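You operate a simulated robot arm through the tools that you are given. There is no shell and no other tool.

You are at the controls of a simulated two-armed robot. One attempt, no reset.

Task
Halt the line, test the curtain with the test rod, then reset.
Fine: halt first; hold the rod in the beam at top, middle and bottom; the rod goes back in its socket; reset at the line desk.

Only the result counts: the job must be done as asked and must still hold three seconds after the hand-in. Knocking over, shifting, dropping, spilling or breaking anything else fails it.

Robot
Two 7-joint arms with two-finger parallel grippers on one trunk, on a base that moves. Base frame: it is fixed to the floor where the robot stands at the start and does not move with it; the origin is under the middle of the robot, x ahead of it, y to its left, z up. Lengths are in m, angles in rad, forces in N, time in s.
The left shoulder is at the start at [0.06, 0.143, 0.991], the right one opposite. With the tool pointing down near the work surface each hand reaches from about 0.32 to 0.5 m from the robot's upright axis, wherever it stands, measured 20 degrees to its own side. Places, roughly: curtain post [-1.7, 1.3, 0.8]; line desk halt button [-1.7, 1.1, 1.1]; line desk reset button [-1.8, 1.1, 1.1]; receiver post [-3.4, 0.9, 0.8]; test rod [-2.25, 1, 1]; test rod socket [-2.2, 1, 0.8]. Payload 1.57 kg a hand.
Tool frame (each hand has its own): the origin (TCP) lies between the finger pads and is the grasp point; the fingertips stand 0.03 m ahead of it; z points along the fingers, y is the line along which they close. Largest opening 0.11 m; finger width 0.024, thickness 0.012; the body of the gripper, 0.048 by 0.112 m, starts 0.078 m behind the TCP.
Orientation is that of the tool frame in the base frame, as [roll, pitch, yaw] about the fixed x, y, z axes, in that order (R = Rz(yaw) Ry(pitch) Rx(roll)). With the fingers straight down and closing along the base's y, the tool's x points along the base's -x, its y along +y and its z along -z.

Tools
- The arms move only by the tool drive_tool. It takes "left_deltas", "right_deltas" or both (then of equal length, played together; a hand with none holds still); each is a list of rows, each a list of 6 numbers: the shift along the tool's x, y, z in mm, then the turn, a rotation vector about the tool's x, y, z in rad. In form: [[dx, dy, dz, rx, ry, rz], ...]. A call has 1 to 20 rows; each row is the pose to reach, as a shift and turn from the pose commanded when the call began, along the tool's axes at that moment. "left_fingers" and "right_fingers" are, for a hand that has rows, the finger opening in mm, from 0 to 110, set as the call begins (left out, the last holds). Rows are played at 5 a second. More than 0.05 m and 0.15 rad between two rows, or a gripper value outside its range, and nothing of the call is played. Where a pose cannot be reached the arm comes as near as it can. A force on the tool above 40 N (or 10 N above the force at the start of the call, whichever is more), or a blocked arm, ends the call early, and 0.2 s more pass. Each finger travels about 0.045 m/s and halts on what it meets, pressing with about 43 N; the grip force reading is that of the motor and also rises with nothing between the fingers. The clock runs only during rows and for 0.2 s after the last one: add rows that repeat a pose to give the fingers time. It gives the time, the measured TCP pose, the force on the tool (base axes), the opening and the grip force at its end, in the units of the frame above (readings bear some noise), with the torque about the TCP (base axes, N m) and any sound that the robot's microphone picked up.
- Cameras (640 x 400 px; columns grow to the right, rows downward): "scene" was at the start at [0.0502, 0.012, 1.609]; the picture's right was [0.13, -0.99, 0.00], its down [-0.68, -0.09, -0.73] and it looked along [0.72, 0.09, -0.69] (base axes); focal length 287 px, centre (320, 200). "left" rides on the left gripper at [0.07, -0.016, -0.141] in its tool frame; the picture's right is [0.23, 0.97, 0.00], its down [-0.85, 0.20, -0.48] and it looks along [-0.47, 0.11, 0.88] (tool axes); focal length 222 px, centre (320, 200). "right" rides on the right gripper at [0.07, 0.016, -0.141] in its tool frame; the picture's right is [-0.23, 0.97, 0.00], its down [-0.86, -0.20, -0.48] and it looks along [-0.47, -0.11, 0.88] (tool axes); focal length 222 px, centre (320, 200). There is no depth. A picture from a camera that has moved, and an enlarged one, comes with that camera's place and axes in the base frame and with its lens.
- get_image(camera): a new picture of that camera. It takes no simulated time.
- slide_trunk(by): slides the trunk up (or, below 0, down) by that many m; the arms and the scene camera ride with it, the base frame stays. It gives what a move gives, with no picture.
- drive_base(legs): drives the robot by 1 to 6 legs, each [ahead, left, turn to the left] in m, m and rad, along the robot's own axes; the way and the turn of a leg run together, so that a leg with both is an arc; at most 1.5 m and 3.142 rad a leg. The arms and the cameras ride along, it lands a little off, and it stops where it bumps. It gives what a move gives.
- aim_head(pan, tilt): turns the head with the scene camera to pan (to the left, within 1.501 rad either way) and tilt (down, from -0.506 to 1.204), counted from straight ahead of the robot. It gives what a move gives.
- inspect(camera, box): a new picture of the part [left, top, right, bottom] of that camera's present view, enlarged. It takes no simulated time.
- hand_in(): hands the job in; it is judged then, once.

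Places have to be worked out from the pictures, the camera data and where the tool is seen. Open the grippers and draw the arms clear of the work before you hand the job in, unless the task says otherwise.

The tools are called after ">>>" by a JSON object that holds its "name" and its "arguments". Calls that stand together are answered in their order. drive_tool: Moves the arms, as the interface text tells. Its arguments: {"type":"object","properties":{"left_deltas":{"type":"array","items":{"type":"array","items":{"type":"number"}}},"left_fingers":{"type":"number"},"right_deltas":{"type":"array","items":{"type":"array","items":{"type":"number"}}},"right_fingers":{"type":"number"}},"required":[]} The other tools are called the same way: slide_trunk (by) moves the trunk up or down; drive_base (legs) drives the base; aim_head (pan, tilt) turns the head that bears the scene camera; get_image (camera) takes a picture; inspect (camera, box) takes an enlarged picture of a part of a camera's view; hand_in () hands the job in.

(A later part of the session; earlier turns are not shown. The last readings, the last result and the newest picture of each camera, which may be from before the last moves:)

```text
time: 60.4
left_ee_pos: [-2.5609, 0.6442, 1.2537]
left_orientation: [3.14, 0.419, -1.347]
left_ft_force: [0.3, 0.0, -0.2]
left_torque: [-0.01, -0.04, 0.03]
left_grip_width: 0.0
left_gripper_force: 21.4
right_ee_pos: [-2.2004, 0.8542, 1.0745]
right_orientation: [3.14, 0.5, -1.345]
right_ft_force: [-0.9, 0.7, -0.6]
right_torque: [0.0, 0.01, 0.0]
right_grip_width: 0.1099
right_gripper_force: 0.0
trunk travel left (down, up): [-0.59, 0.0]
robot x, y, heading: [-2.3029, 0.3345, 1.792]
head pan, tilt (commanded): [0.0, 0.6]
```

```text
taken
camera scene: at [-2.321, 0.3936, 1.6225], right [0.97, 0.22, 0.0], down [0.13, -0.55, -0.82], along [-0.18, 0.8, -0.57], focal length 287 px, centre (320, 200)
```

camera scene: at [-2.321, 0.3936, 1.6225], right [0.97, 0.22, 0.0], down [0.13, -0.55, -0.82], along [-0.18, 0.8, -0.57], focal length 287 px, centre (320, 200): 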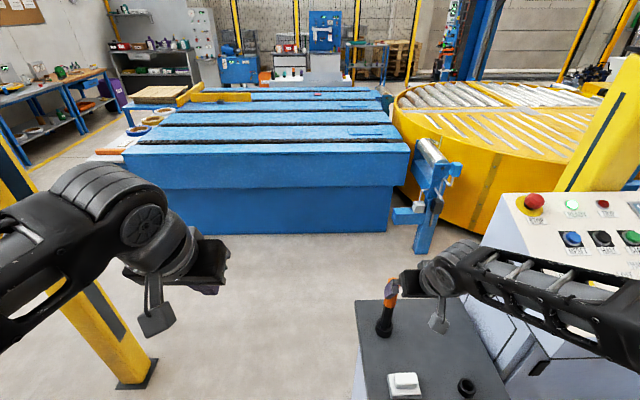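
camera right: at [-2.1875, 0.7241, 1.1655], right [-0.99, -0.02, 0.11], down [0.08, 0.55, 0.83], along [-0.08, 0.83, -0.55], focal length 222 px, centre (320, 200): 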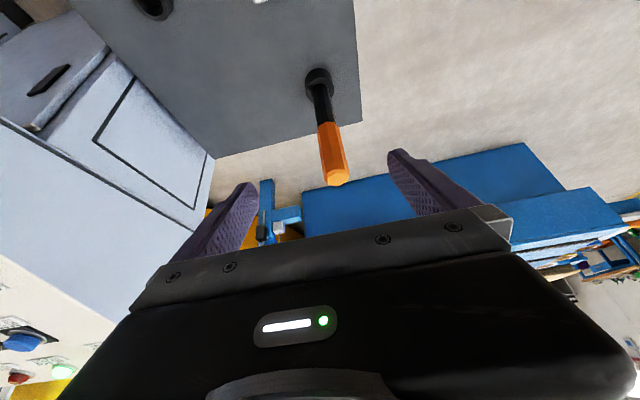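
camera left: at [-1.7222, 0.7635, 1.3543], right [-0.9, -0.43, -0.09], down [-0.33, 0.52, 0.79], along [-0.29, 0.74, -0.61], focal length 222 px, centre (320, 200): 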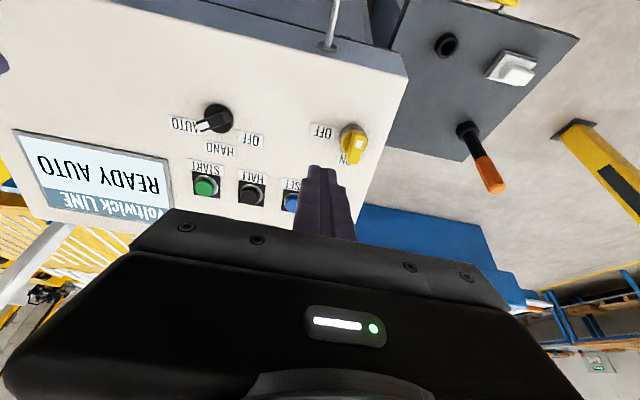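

Four views agree on the rod axis at about [-2.239, 0.960], top z ≈ 0.978. I line the open right hand up with it and approach along the tool axis in two stages.

>>> {"name": "drive_tool", "arguments": {"right_deltas": [[-13, 7, 0, 0, 0, 0], [-26, 14, 0, 0, 0, 0], [-26, 14, 45, 0, 0, 0], [-26, 14, 90, 0, 0, 0], [-26, 14, 90, 0, 0, 0]], "right_fingers": 110}}

>>> {"name": "get_image", "arguments": {"camera": "right"}}

>>> {"name": "inspect", "arguments": {"camera": "scene", "box": [340, 230, 500, 400]}}

```text
time: 61.6
left_ee_pos: [-2.5609, 0.6427, 1.2548]
left_orientation: [-3.141, 0.419, -1.345]
left_ft_force: [0.3, 0.3, 0.3]
left_torque: [0.01, -0.02, 0.0]
left_grip_width: 0.0
left_gripper_force: 21.7
right_ee_pos: [-2.2284, 0.9146, 1.0075]
right_orientation: [3.141, 0.501, -1.345]
right_ft_force: [0.4, 0.0, 0.2]
right_torque: [0.01, 0.0, -0.02]
right_grip_width: 0.1099
right_gripper_force: 0.0
trunk travel left (down, up): [-0.59, 0.0]
robot x, y, heading: [-2.3079, 0.3321, 1.801]
head pan, tilt (commanded): [0.0, 0.6]
```

```text
taken
camera right: at [-2.2157, 0.7833, 1.0992], right [-0.99, -0.02, 0.11], down [0.08, 0.55, 0.83], along [-0.08, 0.83, -0.55], focal length 222 px, centre (320, 200)
```

right: 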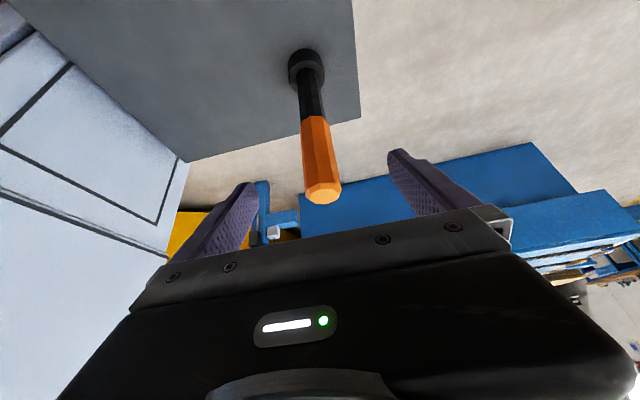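

```text
2.35 times, centred on (420, 315) of scene
camera zoom: at [-2.3205, 0.392, 1.6226], right [0.97, 0.22, 0.0], down [0.13, -0.55, -0.83], along [-0.18, 0.8, -0.56], focal length 675 px, centre (85, -71)
```

zoom: 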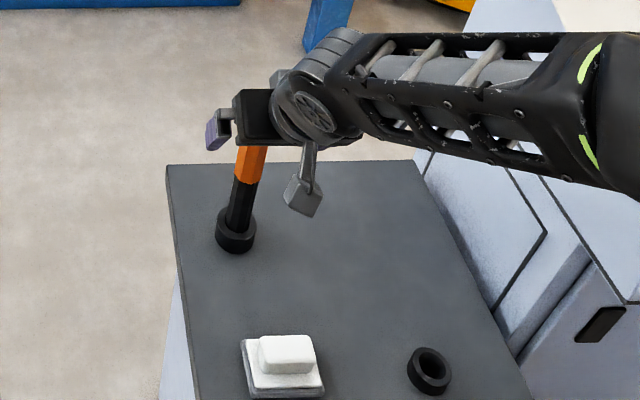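

The rod top projects right on the expected place ([-2.236, 0.962]). I continue the last 95 mm along the tool axis, without closing yet.

>>> {"name": "drive_tool", "arguments": {"right_deltas": [[0, 0, 35, 0, 0, 0], [0, 0, 70, 0, 0, 0], [0, 0, 95, 0, 0, 0], [0, 0, 95, 0, 0, 0]], "right_fingers": 110}}

>>> {"name": "get_image", "arguments": {"camera": "right"}}

>>> {"name": "inspect", "arguments": {"camera": "scene", "box": [340, 230, 500, 400]}}

```text
time: 62.6
left_ee_pos: [-2.5614, 0.6425, 1.2543]
left_orientation: [-3.141, 0.42, -1.345]
left_ft_force: [-0.8, -0.1, -0.8]
left_torque: [-0.01, -0.01, -0.06]
left_grip_width: 0.0
left_gripper_force: 21.3
right_ee_pos: [-2.2366, 0.957, 0.9241]
right_orientation: [-3.14, 0.501, -1.346]
right_ft_force: [0.3, 0.5, -0.5]
right_torque: [-0.03, 0.0, -0.02]
right_grip_width: 0.1101
right_gripper_force: 0.1
trunk travel left (down, up): [-0.59, 0.0]
robot x, y, heading: [-2.3038, 0.3334, 1.792]
head pan, tilt (commanded): [0.0, 0.6]
```

```text
taken
camera right: at [-2.2244, 0.827, 1.0153], right [-0.99, -0.02, 0.11], down [0.08, 0.55, 0.83], along [-0.08, 0.83, -0.55], focal length 222 px, centre (320, 200)
```

right: 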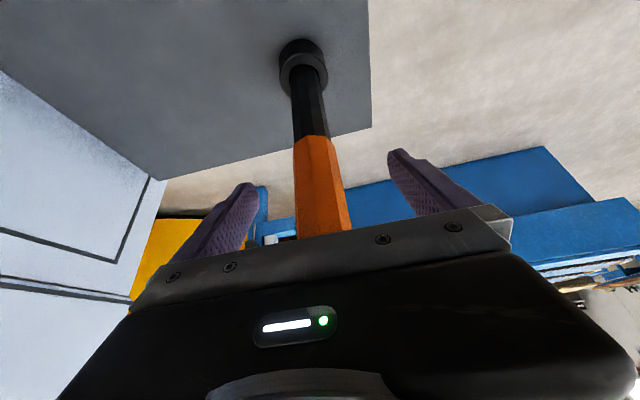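

```text
2.35 times, centred on (420, 315) of scene
camera zoom: at [-2.3207, 0.3921, 1.6226], right [0.97, 0.22, 0.0], down [0.13, -0.55, -0.83], along [-0.18, 0.8, -0.56], focal length 675 px, centre (85, -71)
```

zoom: 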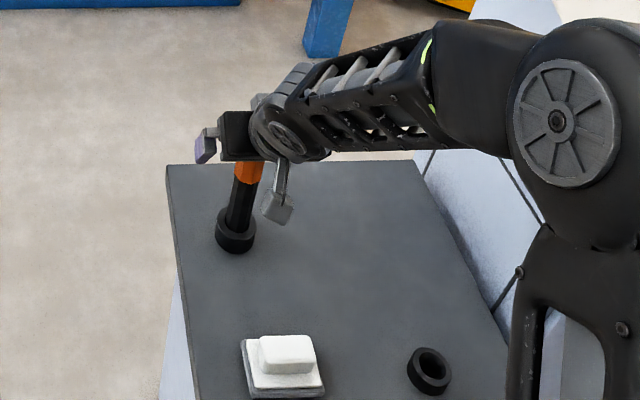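

The rod stands centred between the fingers at the grip. I close the right hand on the orange grip.

>>> {"name": "drive_tool", "arguments": {"right_deltas": [[0, 0, 0, 0, 0, 0], [0, 0, 0, 0, 0, 0], [0, 0, 0, 0, 0, 0], [0, 0, 0, 0, 0, 0], [0, 0, 0, 0, 0, 0], [0, 0, 0, 0, 0, 0], [0, 0, 0, 0, 0, 0], [0, 0, 0, 0, 0, 0]], "right_fingers": 0}}

>>> {"name": "get_image", "arguments": {"camera": "right"}}

```text
time: 64.4
left_ee_pos: [-2.5605, 0.6428, 1.2545]
left_orientation: [-3.14, 0.42, -1.347]
left_ft_force: [0.1, -0.7, 0.7]
left_torque: [0.02, -0.02, 0.0]
left_grip_width: 0.0
left_gripper_force: 21.9
right_ee_pos: [-2.2366, 0.957, 0.9245]
right_orientation: [-3.141, 0.502, -1.346]
right_ft_force: [2.2, 0.9, -0.1]
right_torque: [0.2, -0.4, -0.04]
right_grip_width: 0.0347
right_gripper_force: 41.9
trunk travel left (down, up): [-0.59, 0.0]
robot x, y, heading: [-2.3051, 0.3342, 1.794]
head pan, tilt (commanded): [0.0, 0.6]
```

```text
taken
camera right: at [-2.2243, 0.8273, 1.0153], right [-0.99, -0.02, 0.11], down [0.08, 0.55, 0.83], along [-0.08, 0.83, -0.55], focal length 222 px, centre (320, 200)
```

right: 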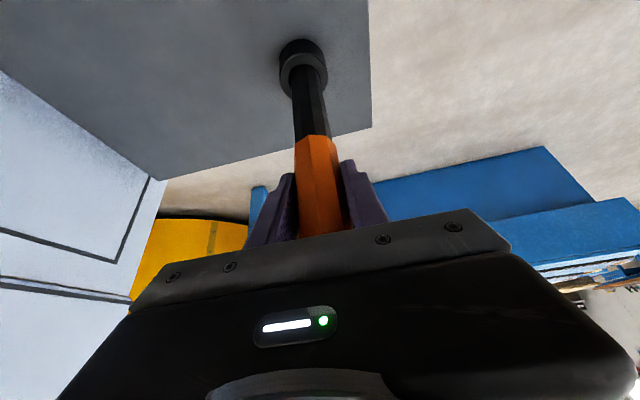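

The grip holds at 34.7 mm with 42 N (grasp pose: TCP [-2.2366, 0.957, 0.9245], pitch 0.502, yaw -1.346). I lift the rod straight up.

>>> {"name": "drive_tool", "arguments": {"right_deltas": [[-4.8, 0, -8.8, 0, 0, 0], [-9.6, 0, -17.6, 0, 0, 0], [-19.2, 0, -35.1, 0, 0, 0], [-33.6, 0, -61.4, 0, 0, 0], [-48, 0, -87.8, 0, 0, 0], [-62.3, 0, -114, 0, 0, 0], [-76.7, 0, -140.4, 0, 0, 0], [-76.7, 0, -140.4, 0, 0, 0]], "right_fingers": 0}}

>>> {"name": "get_image", "arguments": {"camera": "right"}}

>>> {"name": "get_image", "arguments": {"camera": "scene"}}

```text
time: 66.2
left_ee_pos: [-2.5612, 0.6441, 1.255]
left_orientation: [-3.14, 0.422, -1.346]
left_ft_force: [-0.2, 0.2, 0.0]
left_torque: [0.01, -0.02, 0.01]
left_grip_width: 0.0001
left_gripper_force: 21.1
right_ee_pos: [-2.2374, 0.9614, 1.0844]
right_orientation: [-3.141, 0.5, -1.345]
right_ft_force: [-0.6, 0.0, -1.0]
right_torque: [-0.01, 0.11, 0.05]
right_grip_width: 0.0345
right_gripper_force: 42.3
trunk travel left (down, up): [-0.59, 0.0]
robot x, y, heading: [-2.3035, 0.3312, 1.797]
head pan, tilt (commanded): [0.0, 0.6]
```

```text
taken
camera right: at [-2.2252, 0.8306, 1.1747], right [-0.99, -0.02, 0.11], down [0.08, 0.55, 0.83], along [-0.08, 0.83, -0.55], focal length 222 px, centre (320, 200)
```

right: 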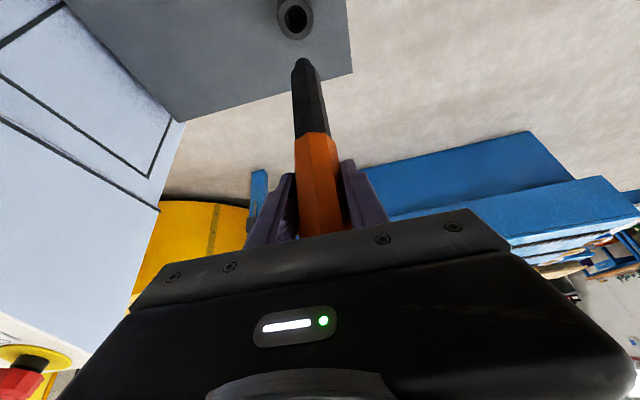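

```text
taken
camera scene: at [-2.3208, 0.3931, 1.6226], right [0.97, 0.22, 0.0], down [0.13, -0.55, -0.82], along [-0.18, 0.8, -0.57], focal length 287 px, centre (320, 200)
```

scene: 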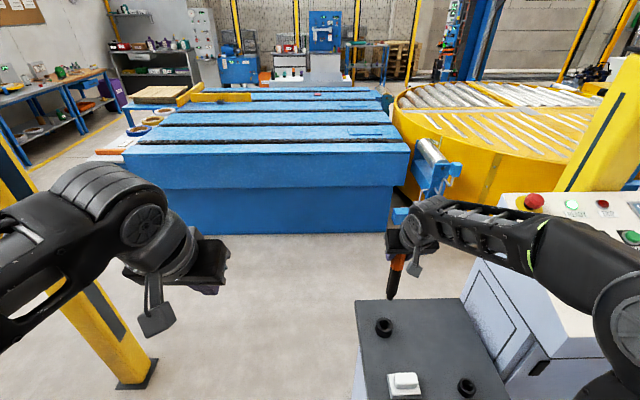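

The rod is out, held firmly and vertical. I now sidestep left 0.3 m to get clear of the stand before the curtain test.

>>> {"name": "drive_base", "arguments": {"legs": [[0, 0.3, 0.0]]}}

>>> {"name": "aim_head", "arguments": {"pan": 0.3, "tilt": 0.5}}

>>> {"name": "get_image", "arguments": {"camera": "scene"}}

```text
time: 68.3
left_ee_pos: [-2.8531, 0.5773, 1.2544]
left_orientation: [3.141, 0.421, -1.35]
left_ft_force: [0.2, -0.5, -0.2]
left_torque: [-0.01, 0.01, 0.02]
left_grip_width: 0.0
left_gripper_force: 21.1
right_ee_pos: [-2.5273, 0.8928, 1.0834]
right_orientation: [-3.14, 0.503, -1.35]
right_ft_force: [-1.0, -0.2, -0.9]
right_torque: [0.0, 0.04, -0.02]
right_grip_width: 0.0347
right_gripper_force: 42.2
trunk travel left (down, up): [-0.59, 0.0]
robot x, y, heading: [-2.6012, 0.2651, 1.792]
head pan, tilt (commanded): [0.0, 0.6]
```

```text
time: 69.1
left_ee_pos: [-2.8516, 0.5791, 1.2542]
left_orientation: [3.141, 0.419, -1.35]
left_ft_force: [-0.3, 0.6, 0.3]
left_torque: [-0.02, -0.01, 0.04]
left_grip_width: 0.0
left_gripper_force: 21.6
right_ee_pos: [-2.5272, 0.8941, 1.0829]
right_orientation: [3.14, 0.499, -1.352]
right_ft_force: [-0.1, 0.1, -1.5]
right_torque: [0.02, -0.08, 0.0]
right_grip_width: 0.0345
right_gripper_force: 41.7
trunk travel left (down, up): [-0.59, 0.0]
robot x, y, heading: [-2.5969, 0.2655, 1.787]
head pan, tilt (commanded): [0.3, 0.499]
```

```text
taken
camera scene: at [-2.6389, 0.3192, 1.6316], right [0.87, 0.5, 0.0], down [0.24, -0.42, -0.88], along [-0.44, 0.76, -0.48], focal length 287 px, centre (320, 200)
```

scene: 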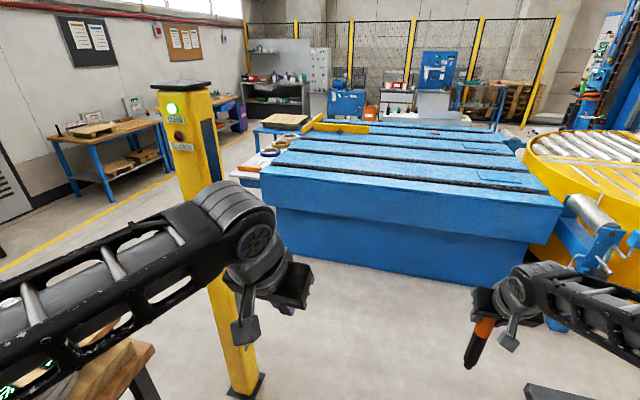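

I am at about 0.8 m from the curtain plane with open floor around. I raise the rod hand to z ≈ 1.38, pull back slightly and tilt the tool to horizontal so that the rod points ahead and downward, still short of the beam.

>>> {"name": "drive_tool", "arguments": {"right_deltas": [[-8, 9, -34, 0, -0.12, 0], [-16, 18, -68, 0, -0.24, 0], [-25, 27, -101, 0, -0.36, 0], [-33, 36, -135, 0, -0.48, 0], [-41, 45, -168, 0, -0.6, 0], [-49, 54, -202, 0, -0.72, 0], [-58, 62, -235, 0, -0.84, 0], [-66, 71, -268, 0, -0.96, 0], [-74, 80, -302, 0, -1.07, 0], [-74, 80, -302, 0, -1.07, 0]], "right_fingers": 0}}

>>> {"name": "aim_head", "arguments": {"pan": 0.2, "tilt": 0.3}}

>>> {"name": "get_image", "arguments": {"camera": "scene"}}

>>> {"name": "get_image", "arguments": {"camera": "right"}}

```text
time: 71.3
left_ee_pos: [-2.8522, 0.5786, 1.2541]
left_orientation: [3.141, 0.42, -1.351]
left_ft_force: [0.1, -0.3, -1.0]
left_torque: [0.02, -0.02, 0.0]
left_grip_width: 0.0
left_gripper_force: 20.8
right_ee_pos: [-2.5895, 0.7991, 1.3873]
right_orientation: [0.148, 1.568, 1.942]
right_ft_force: [0.2, -0.5, -0.7]
right_torque: [-0.07, -0.03, -0.04]
right_grip_width: 0.0342
right_gripper_force: 42.1
trunk travel left (down, up): [-0.59, 0.0]
robot x, y, heading: [-2.5942, 0.2665, 1.789]
head pan, tilt (commanded): [0.3, 0.499]
```

```text
time: 72.0
left_ee_pos: [-2.8517, 0.5785, 1.2545]
left_orientation: [-3.141, 0.421, -1.351]
left_ft_force: [-0.7, 0.5, 0.4]
left_torque: [-0.01, 0.02, -0.02]
left_grip_width: 0.0
left_gripper_force: 21.4
right_ee_pos: [-2.5895, 0.7986, 1.3868]
right_orientation: [0.08, 1.569, 1.869]
right_ft_force: [0.2, -0.8, -1.9]
right_torque: [-0.07, 0.0, 0.03]
right_grip_width: 0.0329
right_gripper_force: 40.9
trunk travel left (down, up): [-0.59, 0.0]
robot x, y, heading: [-2.6005, 0.271, 1.792]
head pan, tilt (commanded): [0.201, 0.3]
```

```text
taken
camera scene: at [-2.6319, 0.3254, 1.65], right [0.91, 0.41, 0.0], down [0.12, -0.27, -0.96], along [-0.39, 0.87, -0.3], focal length 287 px, centre (320, 200)
```

scene: 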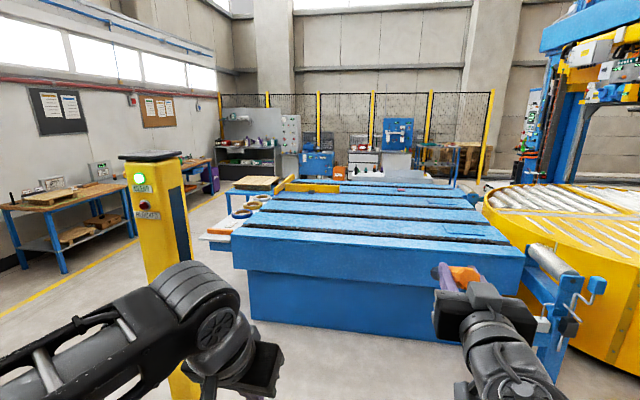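

```text
taken
camera right: at [-2.5743, 0.6568, 1.3166], right [-0.95, -0.21, 0.23], down [0.3, -0.42, 0.86], along [-0.09, 0.88, 0.47], focal length 222 px, centre (320, 200)
```

right: 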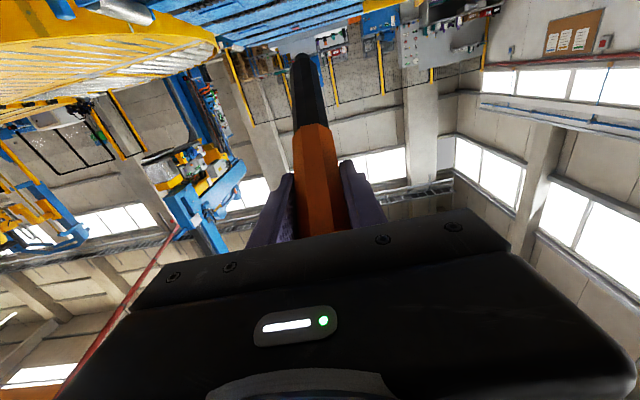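

The tool is horizontal at z 1.387 and the rod points ahead-down. The grip width dropped slightly, so I check the rod's seat in the fingers.

>>> {"name": "inspect", "arguments": {"camera": "right", "box": [240, 40, 400, 260]}}

>>> {"name": "drive_tool", "arguments": {"right_deltas": [[0, 0, 0, 0, 0, 0], [0, 0, 0, 0, 0, 0]], "right_fingers": 0}}

>>> {"name": "inspect", "arguments": {"camera": "right", "box": [240, 40, 400, 260]}}

```text
1.82 times, centred on (320, 150) of right
camera zoom: at [-2.5743, 0.6568, 1.3166], right [-0.95, -0.21, 0.23], down [0.3, -0.42, 0.86], along [-0.09, 0.88, 0.47], focal length 404 px, centre (320, 291)
```

zoom: 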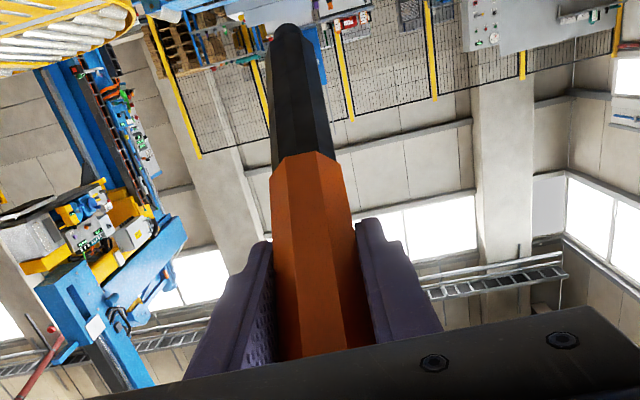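

```text
time: 72.6
left_ee_pos: [-2.8519, 0.5781, 1.2537]
left_orientation: [-3.141, 0.421, -1.35]
left_ft_force: [0.6, 0.0, 0.8]
left_torque: [0.0, 0.0, 0.0]
left_grip_width: 0.0001
left_gripper_force: 21.2
right_ee_pos: [-2.5895, 0.7992, 1.3851]
right_orientation: [0.076, 1.569, 1.869]
right_ft_force: [-0.3, 0.1, -1.7]
right_torque: [-0.03, 0.01, -0.02]
right_grip_width: 0.0331
right_gripper_force: 40.9
trunk travel left (down, up): [-0.59, 0.0]
robot x, y, heading: [-2.6012, 0.2661, 1.793]
head pan, tilt (commanded): [0.201, 0.3]
```

```text
1.82 times, centred on (320, 150) of right
camera zoom: at [-2.5743, 0.6568, 1.3166], right [-0.95, -0.21, 0.23], down [0.3, -0.42, 0.86], along [-0.09, 0.88, 0.47], focal length 404 px, centre (320, 291)
```

zoom: 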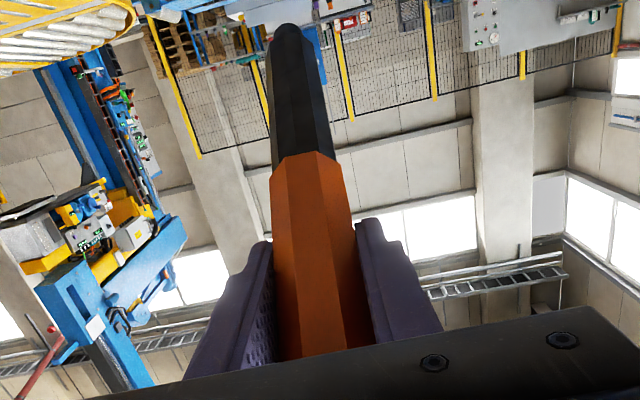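

The rod is steady in the grip. I drive 0.10 m forward (rod tip still short of the beam), then extend the hand into the top of the curtain.

>>> {"name": "drive_base", "arguments": {"legs": [[0.1, 0, 0]]}}

>>> {"name": "get_image", "arguments": {"camera": "scene"}}

```text
time: 73.7
left_ee_pos: [-2.8743, 0.6776, 1.2544]
left_orientation: [3.14, 0.42, -1.351]
left_ft_force: [-0.4, 0.6, 0.3]
left_torque: [-0.03, -0.01, 0.03]
left_grip_width: 0.0
left_gripper_force: 21.5
right_ee_pos: [-2.6107, 0.8984, 1.3859]
right_orientation: [-3.12, 1.569, -1.328]
right_ft_force: [0.7, 0.3, -1.4]
right_torque: [-0.05, -0.01, 0.0]
right_grip_width: 0.033
right_gripper_force: 41.2
trunk travel left (down, up): [-0.59, 0.0]
robot x, y, heading: [-2.6199, 0.3689, 1.79]
head pan, tilt (commanded): [0.201, 0.3]
```

```text
taken
camera scene: at [-2.6542, 0.4252, 1.65], right [0.91, 0.41, 0.0], down [0.12, -0.27, -0.95], along [-0.39, 0.87, -0.3], focal length 287 px, centre (320, 200)
```

scene: 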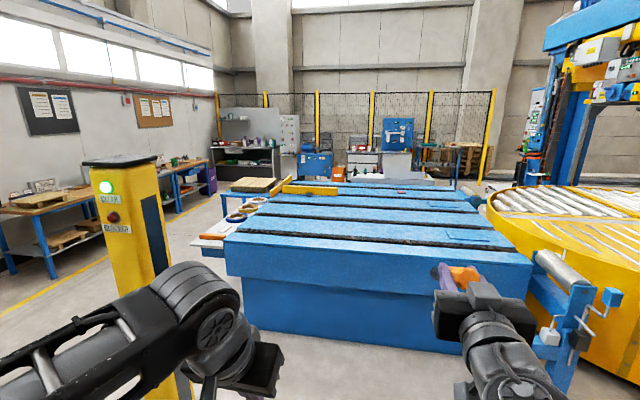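

CLEAR is still lit. I push the rod ahead about 100 mm and slightly up into the top of the beam and hold.

>>> {"name": "drive_tool", "arguments": {"right_deltas": [[-10, 0, 25, 0, 0, 0], [-20, 0, 50, 0, 0, 0], [-20, 0, 75, 0, 0, 0], [-20, 0, 100, 0, 0, 0], [-20, 0, 100, 0, 0, 0], [-20, 0, 100, 0, 0, 0]], "right_fingers": 0}}

>>> {"name": "get_image", "arguments": {"camera": "scene"}}

>>> {"name": "inspect", "arguments": {"camera": "scene", "box": [70, 150, 190, 250]}}

```text
time: 75.1
left_ee_pos: [-2.8744, 0.6774, 1.2543]
left_orientation: [3.14, 0.42, -1.35]
left_ft_force: [0.5, -0.2, 0.1]
left_torque: [-0.01, 0.01, 0.01]
left_grip_width: 0.0
left_gripper_force: 21.1
right_ee_pos: [-2.6307, 0.9928, 1.4041]
right_orientation: [3.105, 1.569, -1.387]
right_ft_force: [0.3, 0.5, -1.5]
right_torque: [-0.04, -0.03, 0.02]
right_grip_width: 0.033
right_gripper_force: 40.8
trunk travel left (down, up): [-0.59, 0.0]
robot x, y, heading: [-2.6201, 0.3678, 1.791]
head pan, tilt (commanded): [0.201, 0.3]
```

```text
taken
camera scene: at [-2.654, 0.4239, 1.65], right [0.91, 0.41, 0.0], down [0.12, -0.27, -0.96], along [-0.39, 0.87, -0.3], focal length 287 px, centre (320, 200)
```

scene: 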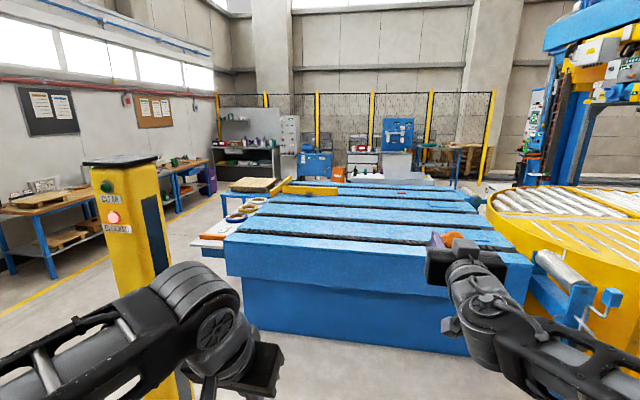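

```text
4.00 times, centred on (130, 200) of scene
camera zoom: at [-2.654, 0.4239, 1.65], right [0.91, 0.41, 0.0], down [0.12, -0.27, -0.96], along [-0.39, 0.87, -0.3], focal length 1147 px, centre (1080, 200)
```

zoom: 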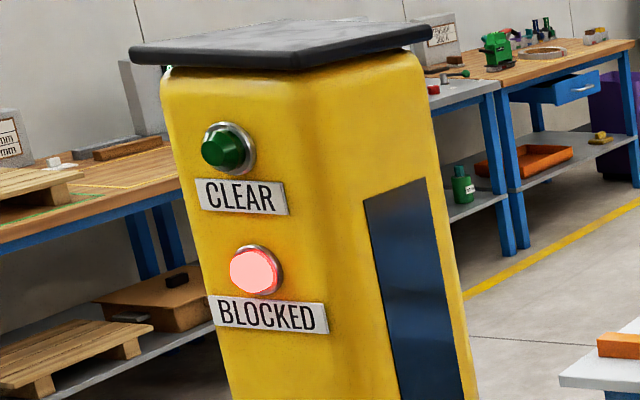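

BLOCKED is lit with the rod at z ≈ 1.35 (top). I hold there two more seconds.

>>> {"name": "drive_tool", "arguments": {"right_deltas": [[0, 0, 0, 0, 0, 0], [0, 0, 0, 0, 0, 0], [0, 0, 0, 0, 0, 0], [0, 0, 0, 0, 0, 0], [0, 0, 0, 0, 0, 0], [0, 0, 0, 0, 0, 0], [0, 0, 0, 0, 0, 0], [0, 0, 0, 0, 0, 0], [0, 0, 0, 0, 0, 0], [0, 0, 0, 0, 0, 0]], "right_fingers": 0}}

>>> {"name": "aim_head", "arguments": {"pan": -0.55, "tilt": 0.35}}

>>> {"name": "get_image", "arguments": {"camera": "scene"}}

```text
time: 77.3
left_ee_pos: [-2.8744, 0.6768, 1.2538]
left_orientation: [3.141, 0.42, -1.351]
left_ft_force: [-0.8, -0.6, 0.1]
left_torque: [-0.02, 0.0, 0.0]
left_grip_width: 0.0001
left_gripper_force: 21.1
right_ee_pos: [-2.632, 0.9923, 1.4051]
right_orientation: [-0.011, 1.569, 1.779]
right_ft_force: [0.1, -0.1, -1.0]
right_torque: [-0.06, 0.01, 0.01]
right_grip_width: 0.0328
right_gripper_force: 41.0
trunk travel left (down, up): [-0.59, 0.0]
robot x, y, heading: [-2.6161, 0.3631, 1.795]
head pan, tilt (commanded): [0.201, 0.3]
```

```text
time: 78.4
left_ee_pos: [-2.8741, 0.6761, 1.2543]
left_orientation: [3.141, 0.42, -1.351]
left_ft_force: [0.2, -0.2, -0.6]
left_torque: [0.01, -0.01, -0.03]
left_grip_width: 0.0
left_gripper_force: 21.1
right_ee_pos: [-2.6321, 0.9928, 1.406]
right_orientation: [0.016, 1.57, 1.805]
right_ft_force: [0.0, 0.3, -0.6]
right_torque: [-0.06, -0.01, 0.02]
right_grip_width: 0.0328
right_gripper_force: 41.2
trunk travel left (down, up): [-0.59, 0.0]
robot x, y, heading: [-2.6226, 0.3652, 1.793]
head pan, tilt (commanded): [-0.55, 0.351]
```

```text
taken
camera scene: at [-2.5856, 0.4263, 1.6454], right [0.95, -0.32, 0.0], down [-0.11, -0.33, -0.94], along [0.3, 0.89, -0.34], focal length 287 px, centre (320, 200)
```

scene: 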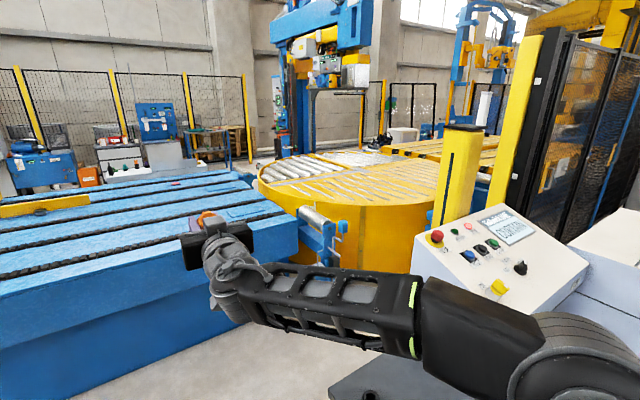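

The desk's lamps have changed too; I read the display.

>>> {"name": "inspect", "arguments": {"camera": "scene", "box": [410, 190, 570, 310]}}

>>> {"name": "get_image", "arguments": {"camera": "right"}}

```text
3.33 times, centred on (490, 250) of scene
camera zoom: at [-2.5856, 0.4263, 1.6454], right [0.95, -0.32, 0.0], down [-0.11, -0.33, -0.94], along [0.3, 0.89, -0.34], focal length 956 px, centre (-247, 33)
```

zoom: 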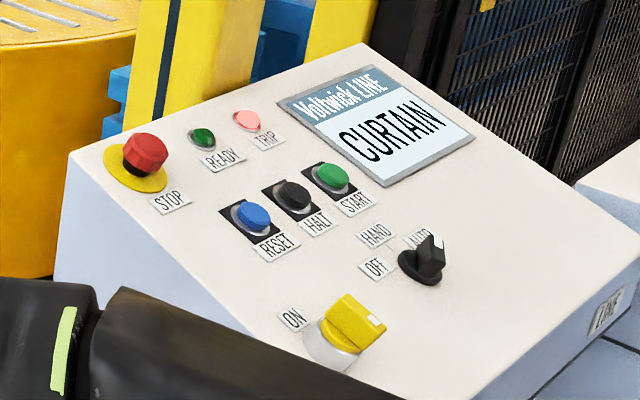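

```text
taken
camera right: at [-2.6168, 0.85, 1.3358], right [-0.95, -0.21, 0.23], down [0.3, -0.42, 0.86], along [-0.09, 0.88, 0.47], focal length 222 px, centre (320, 200)
```

right: 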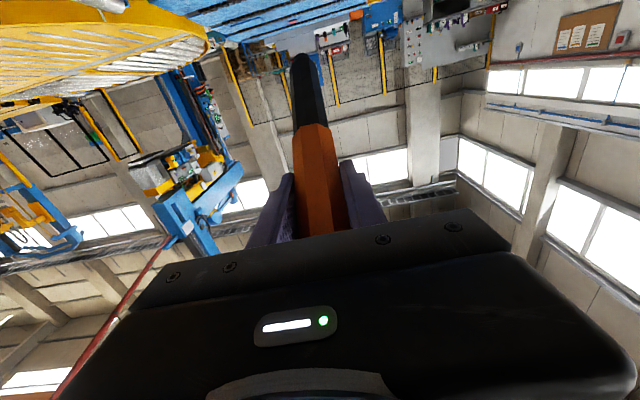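

The desk shows CURTAIN with TRIP lit, so the top test registered. Before lowering the trunk I check the clearance of the left elbow to the table and of the right elbow to the stand.

>>> {"name": "drive_tool", "arguments": {"right_deltas": [[0, 0, -35, 0, 0, 0], [0, 0, -70, 0, 0, 0], [0, 0, -110, 0, 0, 0]], "right_fingers": 0}}

>>> {"name": "aim_head", "arguments": {"pan": 1.3, "tilt": 0.8}}

>>> {"name": "get_image", "arguments": {"camera": "scene"}}

>>> {"name": "aim_head", "arguments": {"pan": -0.7, "tilt": 0.9}}

>>> {"name": "get_image", "arguments": {"camera": "scene"}}

```text
time: 79.2
left_ee_pos: [-2.873, 0.6749, 1.2545]
left_orientation: [3.14, 0.422, -1.351]
left_ft_force: [0.2, 0.1, -0.1]
left_torque: [0.04, -0.03, 0.02]
left_grip_width: 0.0
left_gripper_force: 21.6
right_ee_pos: [-2.6083, 0.8832, 1.4056]
right_orientation: [0.506, 1.57, 2.297]
right_ft_force: [0.5, 1.1, -2.6]
right_torque: [-0.07, 0.0, 0.01]
right_grip_width: 0.0329
right_gripper_force: 40.6
trunk travel left (down, up): [-0.59, 0.0]
robot x, y, heading: [-2.617, 0.3696, 1.784]
head pan, tilt (commanded): [-0.55, 0.351]
```

```text
time: 81.1
left_ee_pos: [-2.8744, 0.6766, 1.2553]
left_orientation: [-3.141, 0.422, -1.351]
left_ft_force: [0.8, -0.4, 0.4]
left_torque: [0.0, 0.01, 0.02]
left_grip_width: 0.0003
left_gripper_force: 20.9
right_ee_pos: [-2.6076, 0.8841, 1.4048]
right_orientation: [3.072, 1.57, -1.421]
right_ft_force: [0.9, 0.9, -1.2]
right_torque: [-0.05, 0.0, 0.02]
right_grip_width: 0.0329
right_gripper_force: 40.7
trunk travel left (down, up): [-0.59, 0.0]
robot x, y, heading: [-2.6225, 0.3661, 1.797]
head pan, tilt (commanded): [1.3, 0.799]
```

```text
taken
camera scene: at [-2.6962, 0.3423, 1.6057], right [0.05, 1.0, 0.0], down [0.72, -0.04, -0.7], along [-0.7, 0.04, -0.72], focal length 287 px, centre (320, 200)
```

scene: 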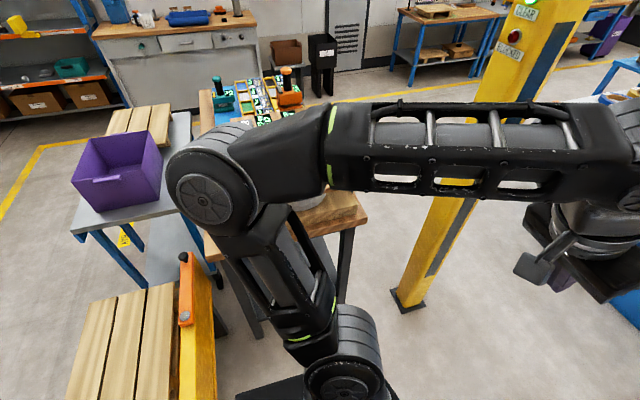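

```text
time: 83.0
left_ee_pos: [-2.8739, 0.6767, 1.254]
left_orientation: [3.141, 0.42, -1.35]
left_ft_force: [0.0, 0.8, 0.9]
left_torque: [0.03, 0.01, -0.01]
left_grip_width: 0.0001
left_gripper_force: 21.3
right_ee_pos: [-2.6081, 0.8844, 1.4063]
right_orientation: [3.04, 1.571, -1.451]
right_ft_force: [0.1, -0.3, -0.9]
right_torque: [-0.06, 0.03, 0.02]
right_grip_width: 0.0329
right_gripper_force: 41.4
trunk travel left (down, up): [-0.59, 0.0]
robot x, y, heading: [-2.624, 0.3695, 1.789]
head pan, tilt (commanded): [-0.7, 0.901]
```

```text
taken
camera scene: at [-2.5808, 0.4051, 1.5978], right [0.89, -0.46, 0.0], down [-0.36, -0.7, -0.62], along [0.29, 0.55, -0.78], focal length 287 px, centre (320, 200)
```

scene: 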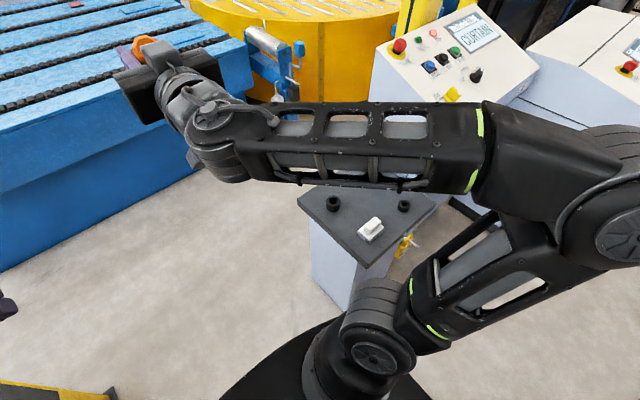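

Both elbows have more than 0.2 m clearance. The rod is withdrawn; I lower the trunk by 0.47 m for the middle test.

>>> {"name": "slide_trunk", "arguments": {"by": -0.47}}

>>> {"name": "aim_head", "arguments": {"pan": 0.3, "tilt": 0.1}}

>>> {"name": "get_image", "arguments": {"camera": "scene"}}

```text
refused: -0.47 is not a number from -0.4 to 0.4
```

```text
time: 84.3
left_ee_pos: [-2.8733, 0.6766, 1.2549]
left_orientation: [-3.141, 0.421, -1.349]
left_ft_force: [-0.5, -0.2, 1.2]
left_torque: [0.02, -0.02, 0.0]
left_grip_width: 0.0
left_gripper_force: 21.6
right_ee_pos: [-2.6084, 0.8845, 1.4058]
right_orientation: [-3.128, 1.57, -1.337]
right_ft_force: [-0.2, 0.5, -0.5]
right_torque: [-0.06, 0.01, 0.04]
right_grip_width: 0.0325
right_gripper_force: 41.1
trunk travel left (down, up): [-0.59, 0.0]
robot x, y, heading: [-2.6226, 0.3655, 1.793]
head pan, tilt (commanded): [0.3, 0.099]
```

```text
taken
camera scene: at [-2.6613, 0.4181, 1.6687], right [0.87, 0.5, 0.0], down [0.05, -0.09, -0.99], along [-0.49, 0.86, -0.1], focal length 287 px, centre (320, 200)
```

scene: 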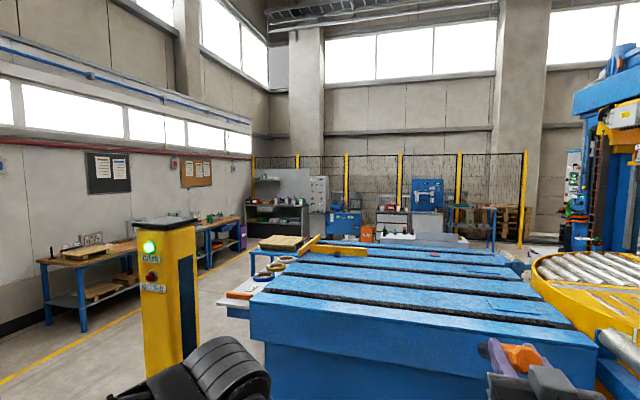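

A slide is limited to 0.4 m per call; the receiver shows CLEAR again with the rod withdrawn. I lower in two slides.

>>> {"name": "slide_trunk", "arguments": {"by": -0.4}}

>>> {"name": "slide_trunk", "arguments": {"by": -0.07}}

>>> {"name": "get_image", "arguments": {"camera": "scene"}}

```text
time: 88.1
left_ee_pos: [-2.8736, 0.6767, 0.854]
left_orientation: [-3.141, 0.421, -1.35]
left_ft_force: [0.4, 0.4, 0.4]
left_torque: [0.01, 0.0, -0.05]
left_grip_width: 0.0002
left_gripper_force: 21.2
right_ee_pos: [-2.6085, 0.8844, 1.0058]
right_orientation: [-0.132, 1.571, 1.661]
right_ft_force: [-0.3, -0.4, -1.6]
right_torque: [-0.05, -0.01, -0.05]
right_grip_width: 0.0325
right_gripper_force: 41.1
trunk travel left (down, up): [-0.19, 0.4]
robot x, y, heading: [-2.6208, 0.365, 1.789]
head pan, tilt (commanded): [0.3, 0.099]
```

```text
time: 89.2
left_ee_pos: [-2.8729, 0.6771, 0.7842]
left_orientation: [3.141, 0.421, -1.351]
left_ft_force: [-0.7, 0.0, 0.1]
left_torque: [0.01, -0.02, 0.01]
left_grip_width: 0.0
left_gripper_force: 21.7
right_ee_pos: [-2.6089, 0.8833, 0.9344]
right_orientation: [3.124, 1.57, -1.368]
right_ft_force: [-0.3, -0.1, -1.1]
right_torque: [-0.06, -0.01, 0.01]
right_grip_width: 0.0326
right_gripper_force: 41.3
trunk travel left (down, up): [-0.12, 0.47]
robot x, y, heading: [-2.6175, 0.3635, 1.792]
head pan, tilt (commanded): [0.3, 0.099]
```

```text
taken
camera scene: at [-2.6614, 0.418, 1.1988], right [0.87, 0.5, 0.0], down [0.05, -0.09, -1.0], along [-0.49, 0.86, -0.1], focal length 287 px, centre (320, 200)
```

scene: 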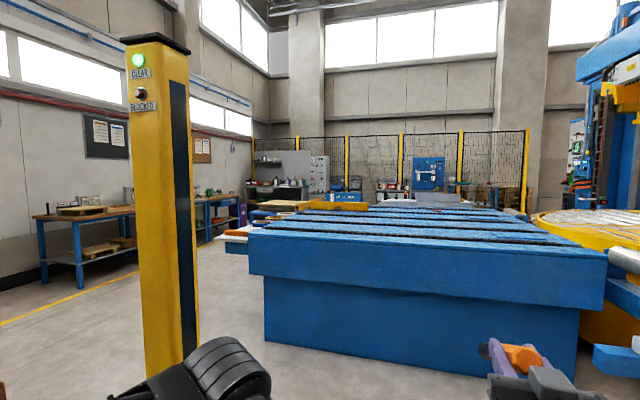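

TCP is at z 0.934. I extend the rod into the beam for the middle test and hold.

>>> {"name": "drive_tool", "arguments": {"right_deltas": [[0, 0, 27, 0, 0, 0], [0, 0, 55, 0, 0, 0], [0, 0, 82, 0, 0, 0], [0, 0, 110, 0, 0, 0], [0, 0, 110, 0, 0, 0], [0, 0, 110, 0, 0, 0], [0, 0, 110, 0, 0, 0], [0, 0, 110, 0, 0, 0], [0, 0, 110, 0, 0, 0], [0, 0, 110, 0, 0, 0], [0, 0, 110, 0, 0, 0], [0, 0, 110, 0, 0, 0], [0, 0, 110, 0, 0, 0], [0, 0, 110, 0, 0, 0], [0, 0, 110, 0, 0, 0]], "right_fingers": 0}}

>>> {"name": "get_image", "arguments": {"camera": "scene"}}

>>> {"name": "get_image", "arguments": {"camera": "right"}}

```text
time: 92.4
left_ee_pos: [-2.8736, 0.677, 0.7862]
left_orientation: [3.14, 0.421, -1.351]
left_ft_force: [0.1, 0.6, 0.4]
left_torque: [0.02, -0.01, 0.03]
left_grip_width: 0.0
left_gripper_force: 21.1
right_ee_pos: [-2.6328, 0.9903, 0.936]
right_orientation: [3.134, 1.571, -1.359]
right_ft_force: [-0.3, -0.1, -2.1]
right_torque: [-0.06, -0.02, 0.0]
right_grip_width: 0.0327
right_gripper_force: 40.7
trunk travel left (down, up): [-0.12, 0.47]
robot x, y, heading: [-2.6207, 0.3658, 1.791]
head pan, tilt (commanded): [0.3, 0.099]
```

```text
taken
camera scene: at [-2.6614, 0.418, 1.1987], right [0.87, 0.5, 0.0], down [0.05, -0.09, -0.99], along [-0.49, 0.86, -0.1], focal length 287 px, centre (320, 200)
```

scene: 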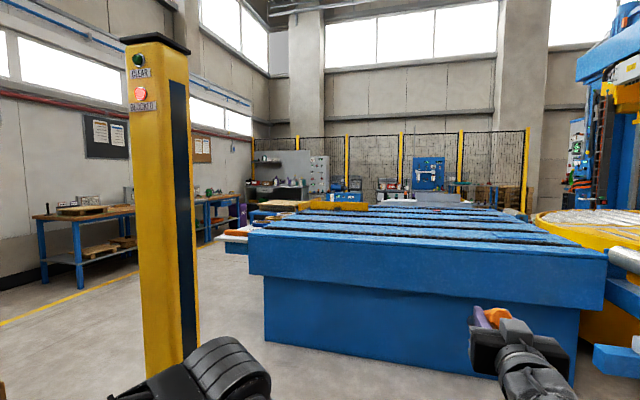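

```text
taken
camera right: at [-2.6181, 0.8486, 0.8666], right [-0.95, -0.21, 0.23], down [0.3, -0.42, 0.86], along [-0.09, 0.88, 0.47], focal length 222 px, centre (320, 200)
```

right: 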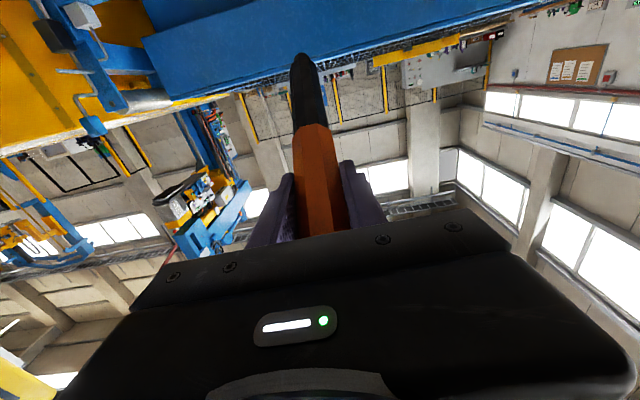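

BLOCKED lit at the middle too, held over two seconds. I withdraw the rod and lower the trunk the rest of the way.

>>> {"name": "drive_tool", "arguments": {"right_deltas": [[0, 0, -35, 0, 0, 0], [0, 0, -70, 0, 0, 0], [0, 0, -110, 0, 0, 0], [0, 0, -110, 0, 0, 0]], "right_fingers": 0}}

>>> {"name": "slide_trunk", "arguments": {"by": -0.12}}

>>> {"name": "aim_head", "arguments": {"pan": -0.5, "tilt": 0.5}}

>>> {"name": "get_image", "arguments": {"camera": "scene"}}

```text
time: 93.4
left_ee_pos: [-2.873, 0.677, 0.7844]
left_orientation: [3.141, 0.42, -1.351]
left_ft_force: [0.2, 0.8, -0.6]
left_torque: [-0.02, 0.04, 0.03]
left_grip_width: 0.0001
left_gripper_force: 21.4
right_ee_pos: [-2.6074, 0.8845, 0.9346]
right_orientation: [2.838, 1.57, -1.654]
right_ft_force: [-0.2, -1.2, -0.5]
right_torque: [-0.08, 0.0, 0.02]
right_grip_width: 0.0325
right_gripper_force: 41.1
trunk travel left (down, up): [-0.12, 0.47]
robot x, y, heading: [-2.6206, 0.3667, 1.79]
head pan, tilt (commanded): [0.3, 0.099]
```

```text
time: 94.9
left_ee_pos: [-2.8741, 0.6763, 0.6643]
left_orientation: [3.141, 0.42, -1.351]
left_ft_force: [0.6, 0.6, -0.2]
left_torque: [0.0, 0.0, -0.03]
left_grip_width: 0.0
left_gripper_force: 20.6
right_ee_pos: [-2.6072, 0.8861, 0.8147]
right_orientation: [3.094, 1.57, -1.398]
right_ft_force: [-0.8, -1.0, -1.1]
right_torque: [-0.08, 0.0, 0.01]
right_grip_width: 0.0328
right_gripper_force: 40.8
trunk travel left (down, up): [0.0, 0.59]
robot x, y, heading: [-2.6213, 0.3679, 1.791]
head pan, tilt (commanded): [0.3, 0.099]
```

```text
time: 96.0
left_ee_pos: [-2.8736, 0.6754, 0.6651]
left_orientation: [3.141, 0.421, -1.351]
left_ft_force: [0.2, 0.3, 0.4]
left_torque: [-0.03, 0.02, -0.02]
left_grip_width: 0.0
left_gripper_force: 21.7
right_ee_pos: [-2.6087, 0.8863, 0.8145]
right_orientation: [3.097, 1.57, -1.392]
right_ft_force: [-0.2, -0.1, -1.3]
right_torque: [-0.05, -0.04, 0.02]
right_grip_width: 0.0329
right_gripper_force: 41.3
trunk travel left (down, up): [0.0, 0.59]
robot x, y, heading: [-2.6174, 0.3639, 1.788]
head pan, tilt (commanded): [-0.499, 0.499]
```

```text
taken
camera scene: at [-2.5906, 0.4256, 1.0417], right [0.96, -0.27, 0.0], down [-0.13, -0.46, -0.88], along [0.24, 0.84, -0.48], focal length 287 px, centre (320, 200)
```

scene: 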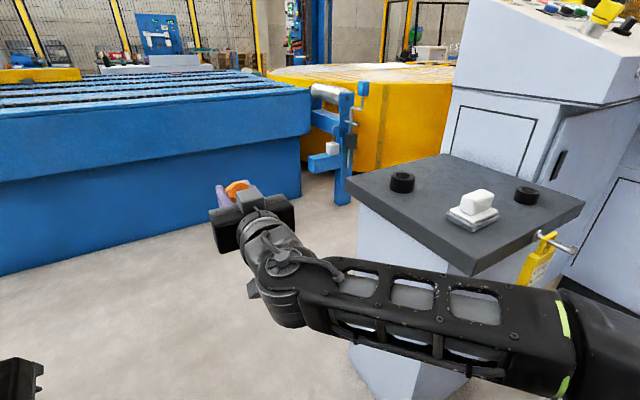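

The trunk is at the bottom with TCP z 0.815. I lower the right hand 170 mm first and check the arm's clearance to the stand.

>>> {"name": "drive_tool", "arguments": {"right_deltas": [[40, 0, 0, 0, 0, 0], [80, 0, 0, 0, 0, 0], [125, 0, 0, 0, 0, 0], [170, 0, 0, 0, 0, 0], [170, 0, 0, 0, 0, 0]], "right_fingers": 0}}

>>> {"name": "get_image", "arguments": {"camera": "scene"}}

```text
time: 97.2
left_ee_pos: [-2.8743, 0.676, 0.6642]
left_orientation: [-3.141, 0.418, -1.35]
left_ft_force: [-0.5, 0.5, 0.7]
left_torque: [-0.01, 0.02, -0.01]
left_grip_width: 0.0002
left_gripper_force: 21.7
right_ee_pos: [-2.62, 0.9014, 0.6544]
right_orientation: [-0.725, 1.568, 1.062]
right_ft_force: [0.0, -0.3, -1.2]
right_torque: [-0.07, -0.01, -0.01]
right_grip_width: 0.0329
right_gripper_force: 41.1
right hand out of reach, approached as far as the arm can: row 4, 5
trunk travel left (down, up): [0.0, 0.59]
robot x, y, heading: [-2.623, 0.3679, 1.793]
head pan, tilt (commanded): [-0.499, 0.499]
```

```text
taken
camera scene: at [-2.5906, 0.4255, 1.0417], right [0.96, -0.28, 0.0], down [-0.13, -0.46, -0.88], along [0.24, 0.84, -0.48], focal length 287 px, centre (320, 200)
```

scene: 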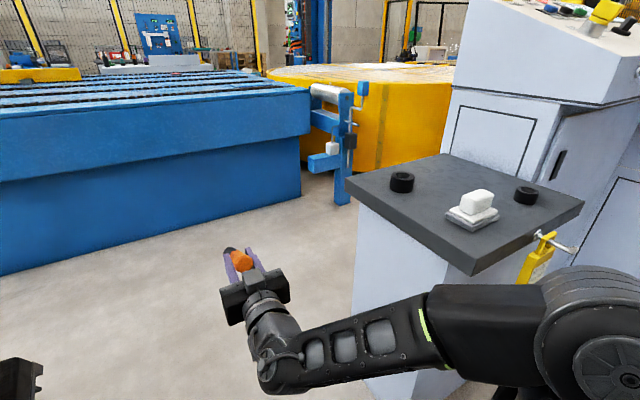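

With the tool level the arm stops at z 0.654. I let the tool turn a little left and pitch down, which aligns it with the forearm, and go on lowering while the rod stays short of the beam.

>>> {"name": "drive_tool", "arguments": {"right_deltas": [[-10, 0, -10, -0.1, 0.09, 0], [-10, 0, -20, -0.2, 0.18, 0], [-10, 0, -20, -0.3, 0.27, 0], [0, 0, -20, -0.4, 0.35, 0], [30, 0, -20, -0.4, 0.35, 0], [60, 0, -20, -0.4, 0.35, 0], [90, 0, -20, -0.4, 0.35, 0], [90, 0, -20, -0.4, 0.35, 0]], "right_fingers": 0}}

>>> {"name": "get_image", "arguments": {"camera": "scene"}}

```text
time: 99.0
left_ee_pos: [-2.8746, 0.6775, 0.6643]
left_orientation: [3.141, 0.421, -1.35]
left_ft_force: [-0.4, 0.0, -0.6]
left_torque: [0.02, -0.02, 0.0]
left_grip_width: 0.0
left_gripper_force: 21.2
right_ee_pos: [-2.6172, 0.8854, 0.5635]
right_orientation: [2.941, 1.221, -1.147]
right_ft_force: [-0.1, -0.5, -0.4]
right_torque: [-0.06, -0.05, -0.03]
right_grip_width: 0.0327
right_gripper_force: 40.5
right hand out of reach, approached as far as the arm can: row 7, 8
trunk travel left (down, up): [0.0, 0.59]
robot x, y, heading: [-2.6192, 0.3653, 1.79]
head pan, tilt (commanded): [-0.499, 0.499]
```

```text
taken
camera scene: at [-2.5906, 0.4256, 1.0417], right [0.96, -0.28, 0.0], down [-0.13, -0.46, -0.88], along [0.24, 0.84, -0.48], focal length 287 px, centre (320, 200)
```

scene: 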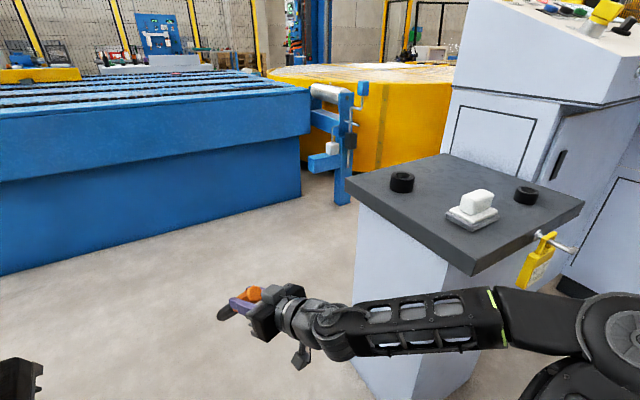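

The hand came down to z 0.563 with the rod tip at about z 0.42. The forearm now runs along the stand's front, so I look at that gap from above before extending.

>>> {"name": "aim_head", "arguments": {"pan": -0.6, "tilt": 0.95}}

>>> {"name": "get_image", "arguments": {"camera": "scene"}}

>>> {"name": "get_image", "arguments": {"camera": "right"}}

>>> {"name": "get_image", "arguments": {"camera": "left"}}

```text
time: 99.9
left_ee_pos: [-2.874, 0.6778, 0.6636]
left_orientation: [-3.141, 0.419, -1.35]
left_ft_force: [-0.2, 0.4, 0.1]
left_torque: [0.01, -0.01, 0.01]
left_grip_width: 0.0001
left_gripper_force: 21.3
right_ee_pos: [-2.6165, 0.8841, 0.5638]
right_orientation: [2.939, 1.222, -1.149]
right_ft_force: [0.4, -0.8, -1.5]
right_torque: [-0.05, -0.03, 0.01]
right_grip_width: 0.0326
right_gripper_force: 41.2
trunk travel left (down, up): [0.0, 0.59]
robot x, y, heading: [-2.6213, 0.3614, 1.79]
head pan, tilt (commanded): [-0.6, 0.949]
```

```text
taken
camera scene: at [-2.5886, 0.4057, 1.0042], right [0.93, -0.37, 0.0], down [-0.3, -0.75, -0.58], along [0.22, 0.54, -0.81], focal length 287 px, centre (320, 200)
```

scene: 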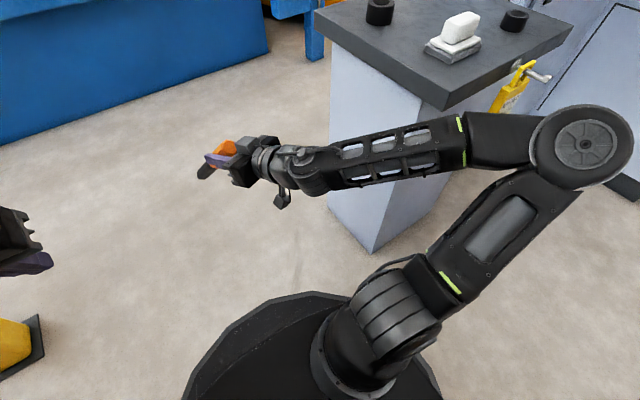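

```text
taken
camera right: at [-2.5418, 0.7464, 0.5474], right [-0.83, -0.49, 0.28], down [0.31, 0.02, 0.95], along [-0.47, 0.87, 0.14], focal length 222 px, centre (320, 200)
```

right: 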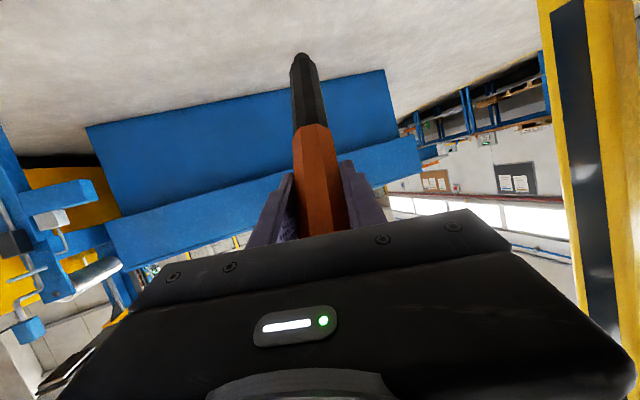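

```text
taken
camera left: at [-2.8308, 0.561, 0.7647], right [-0.91, -0.41, -0.09], down [-0.32, 0.53, 0.79], along [-0.28, 0.74, -0.61], focal length 222 px, centre (320, 200)
```

left: 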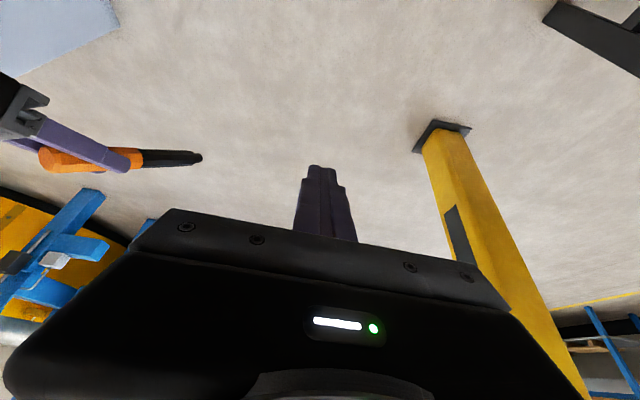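

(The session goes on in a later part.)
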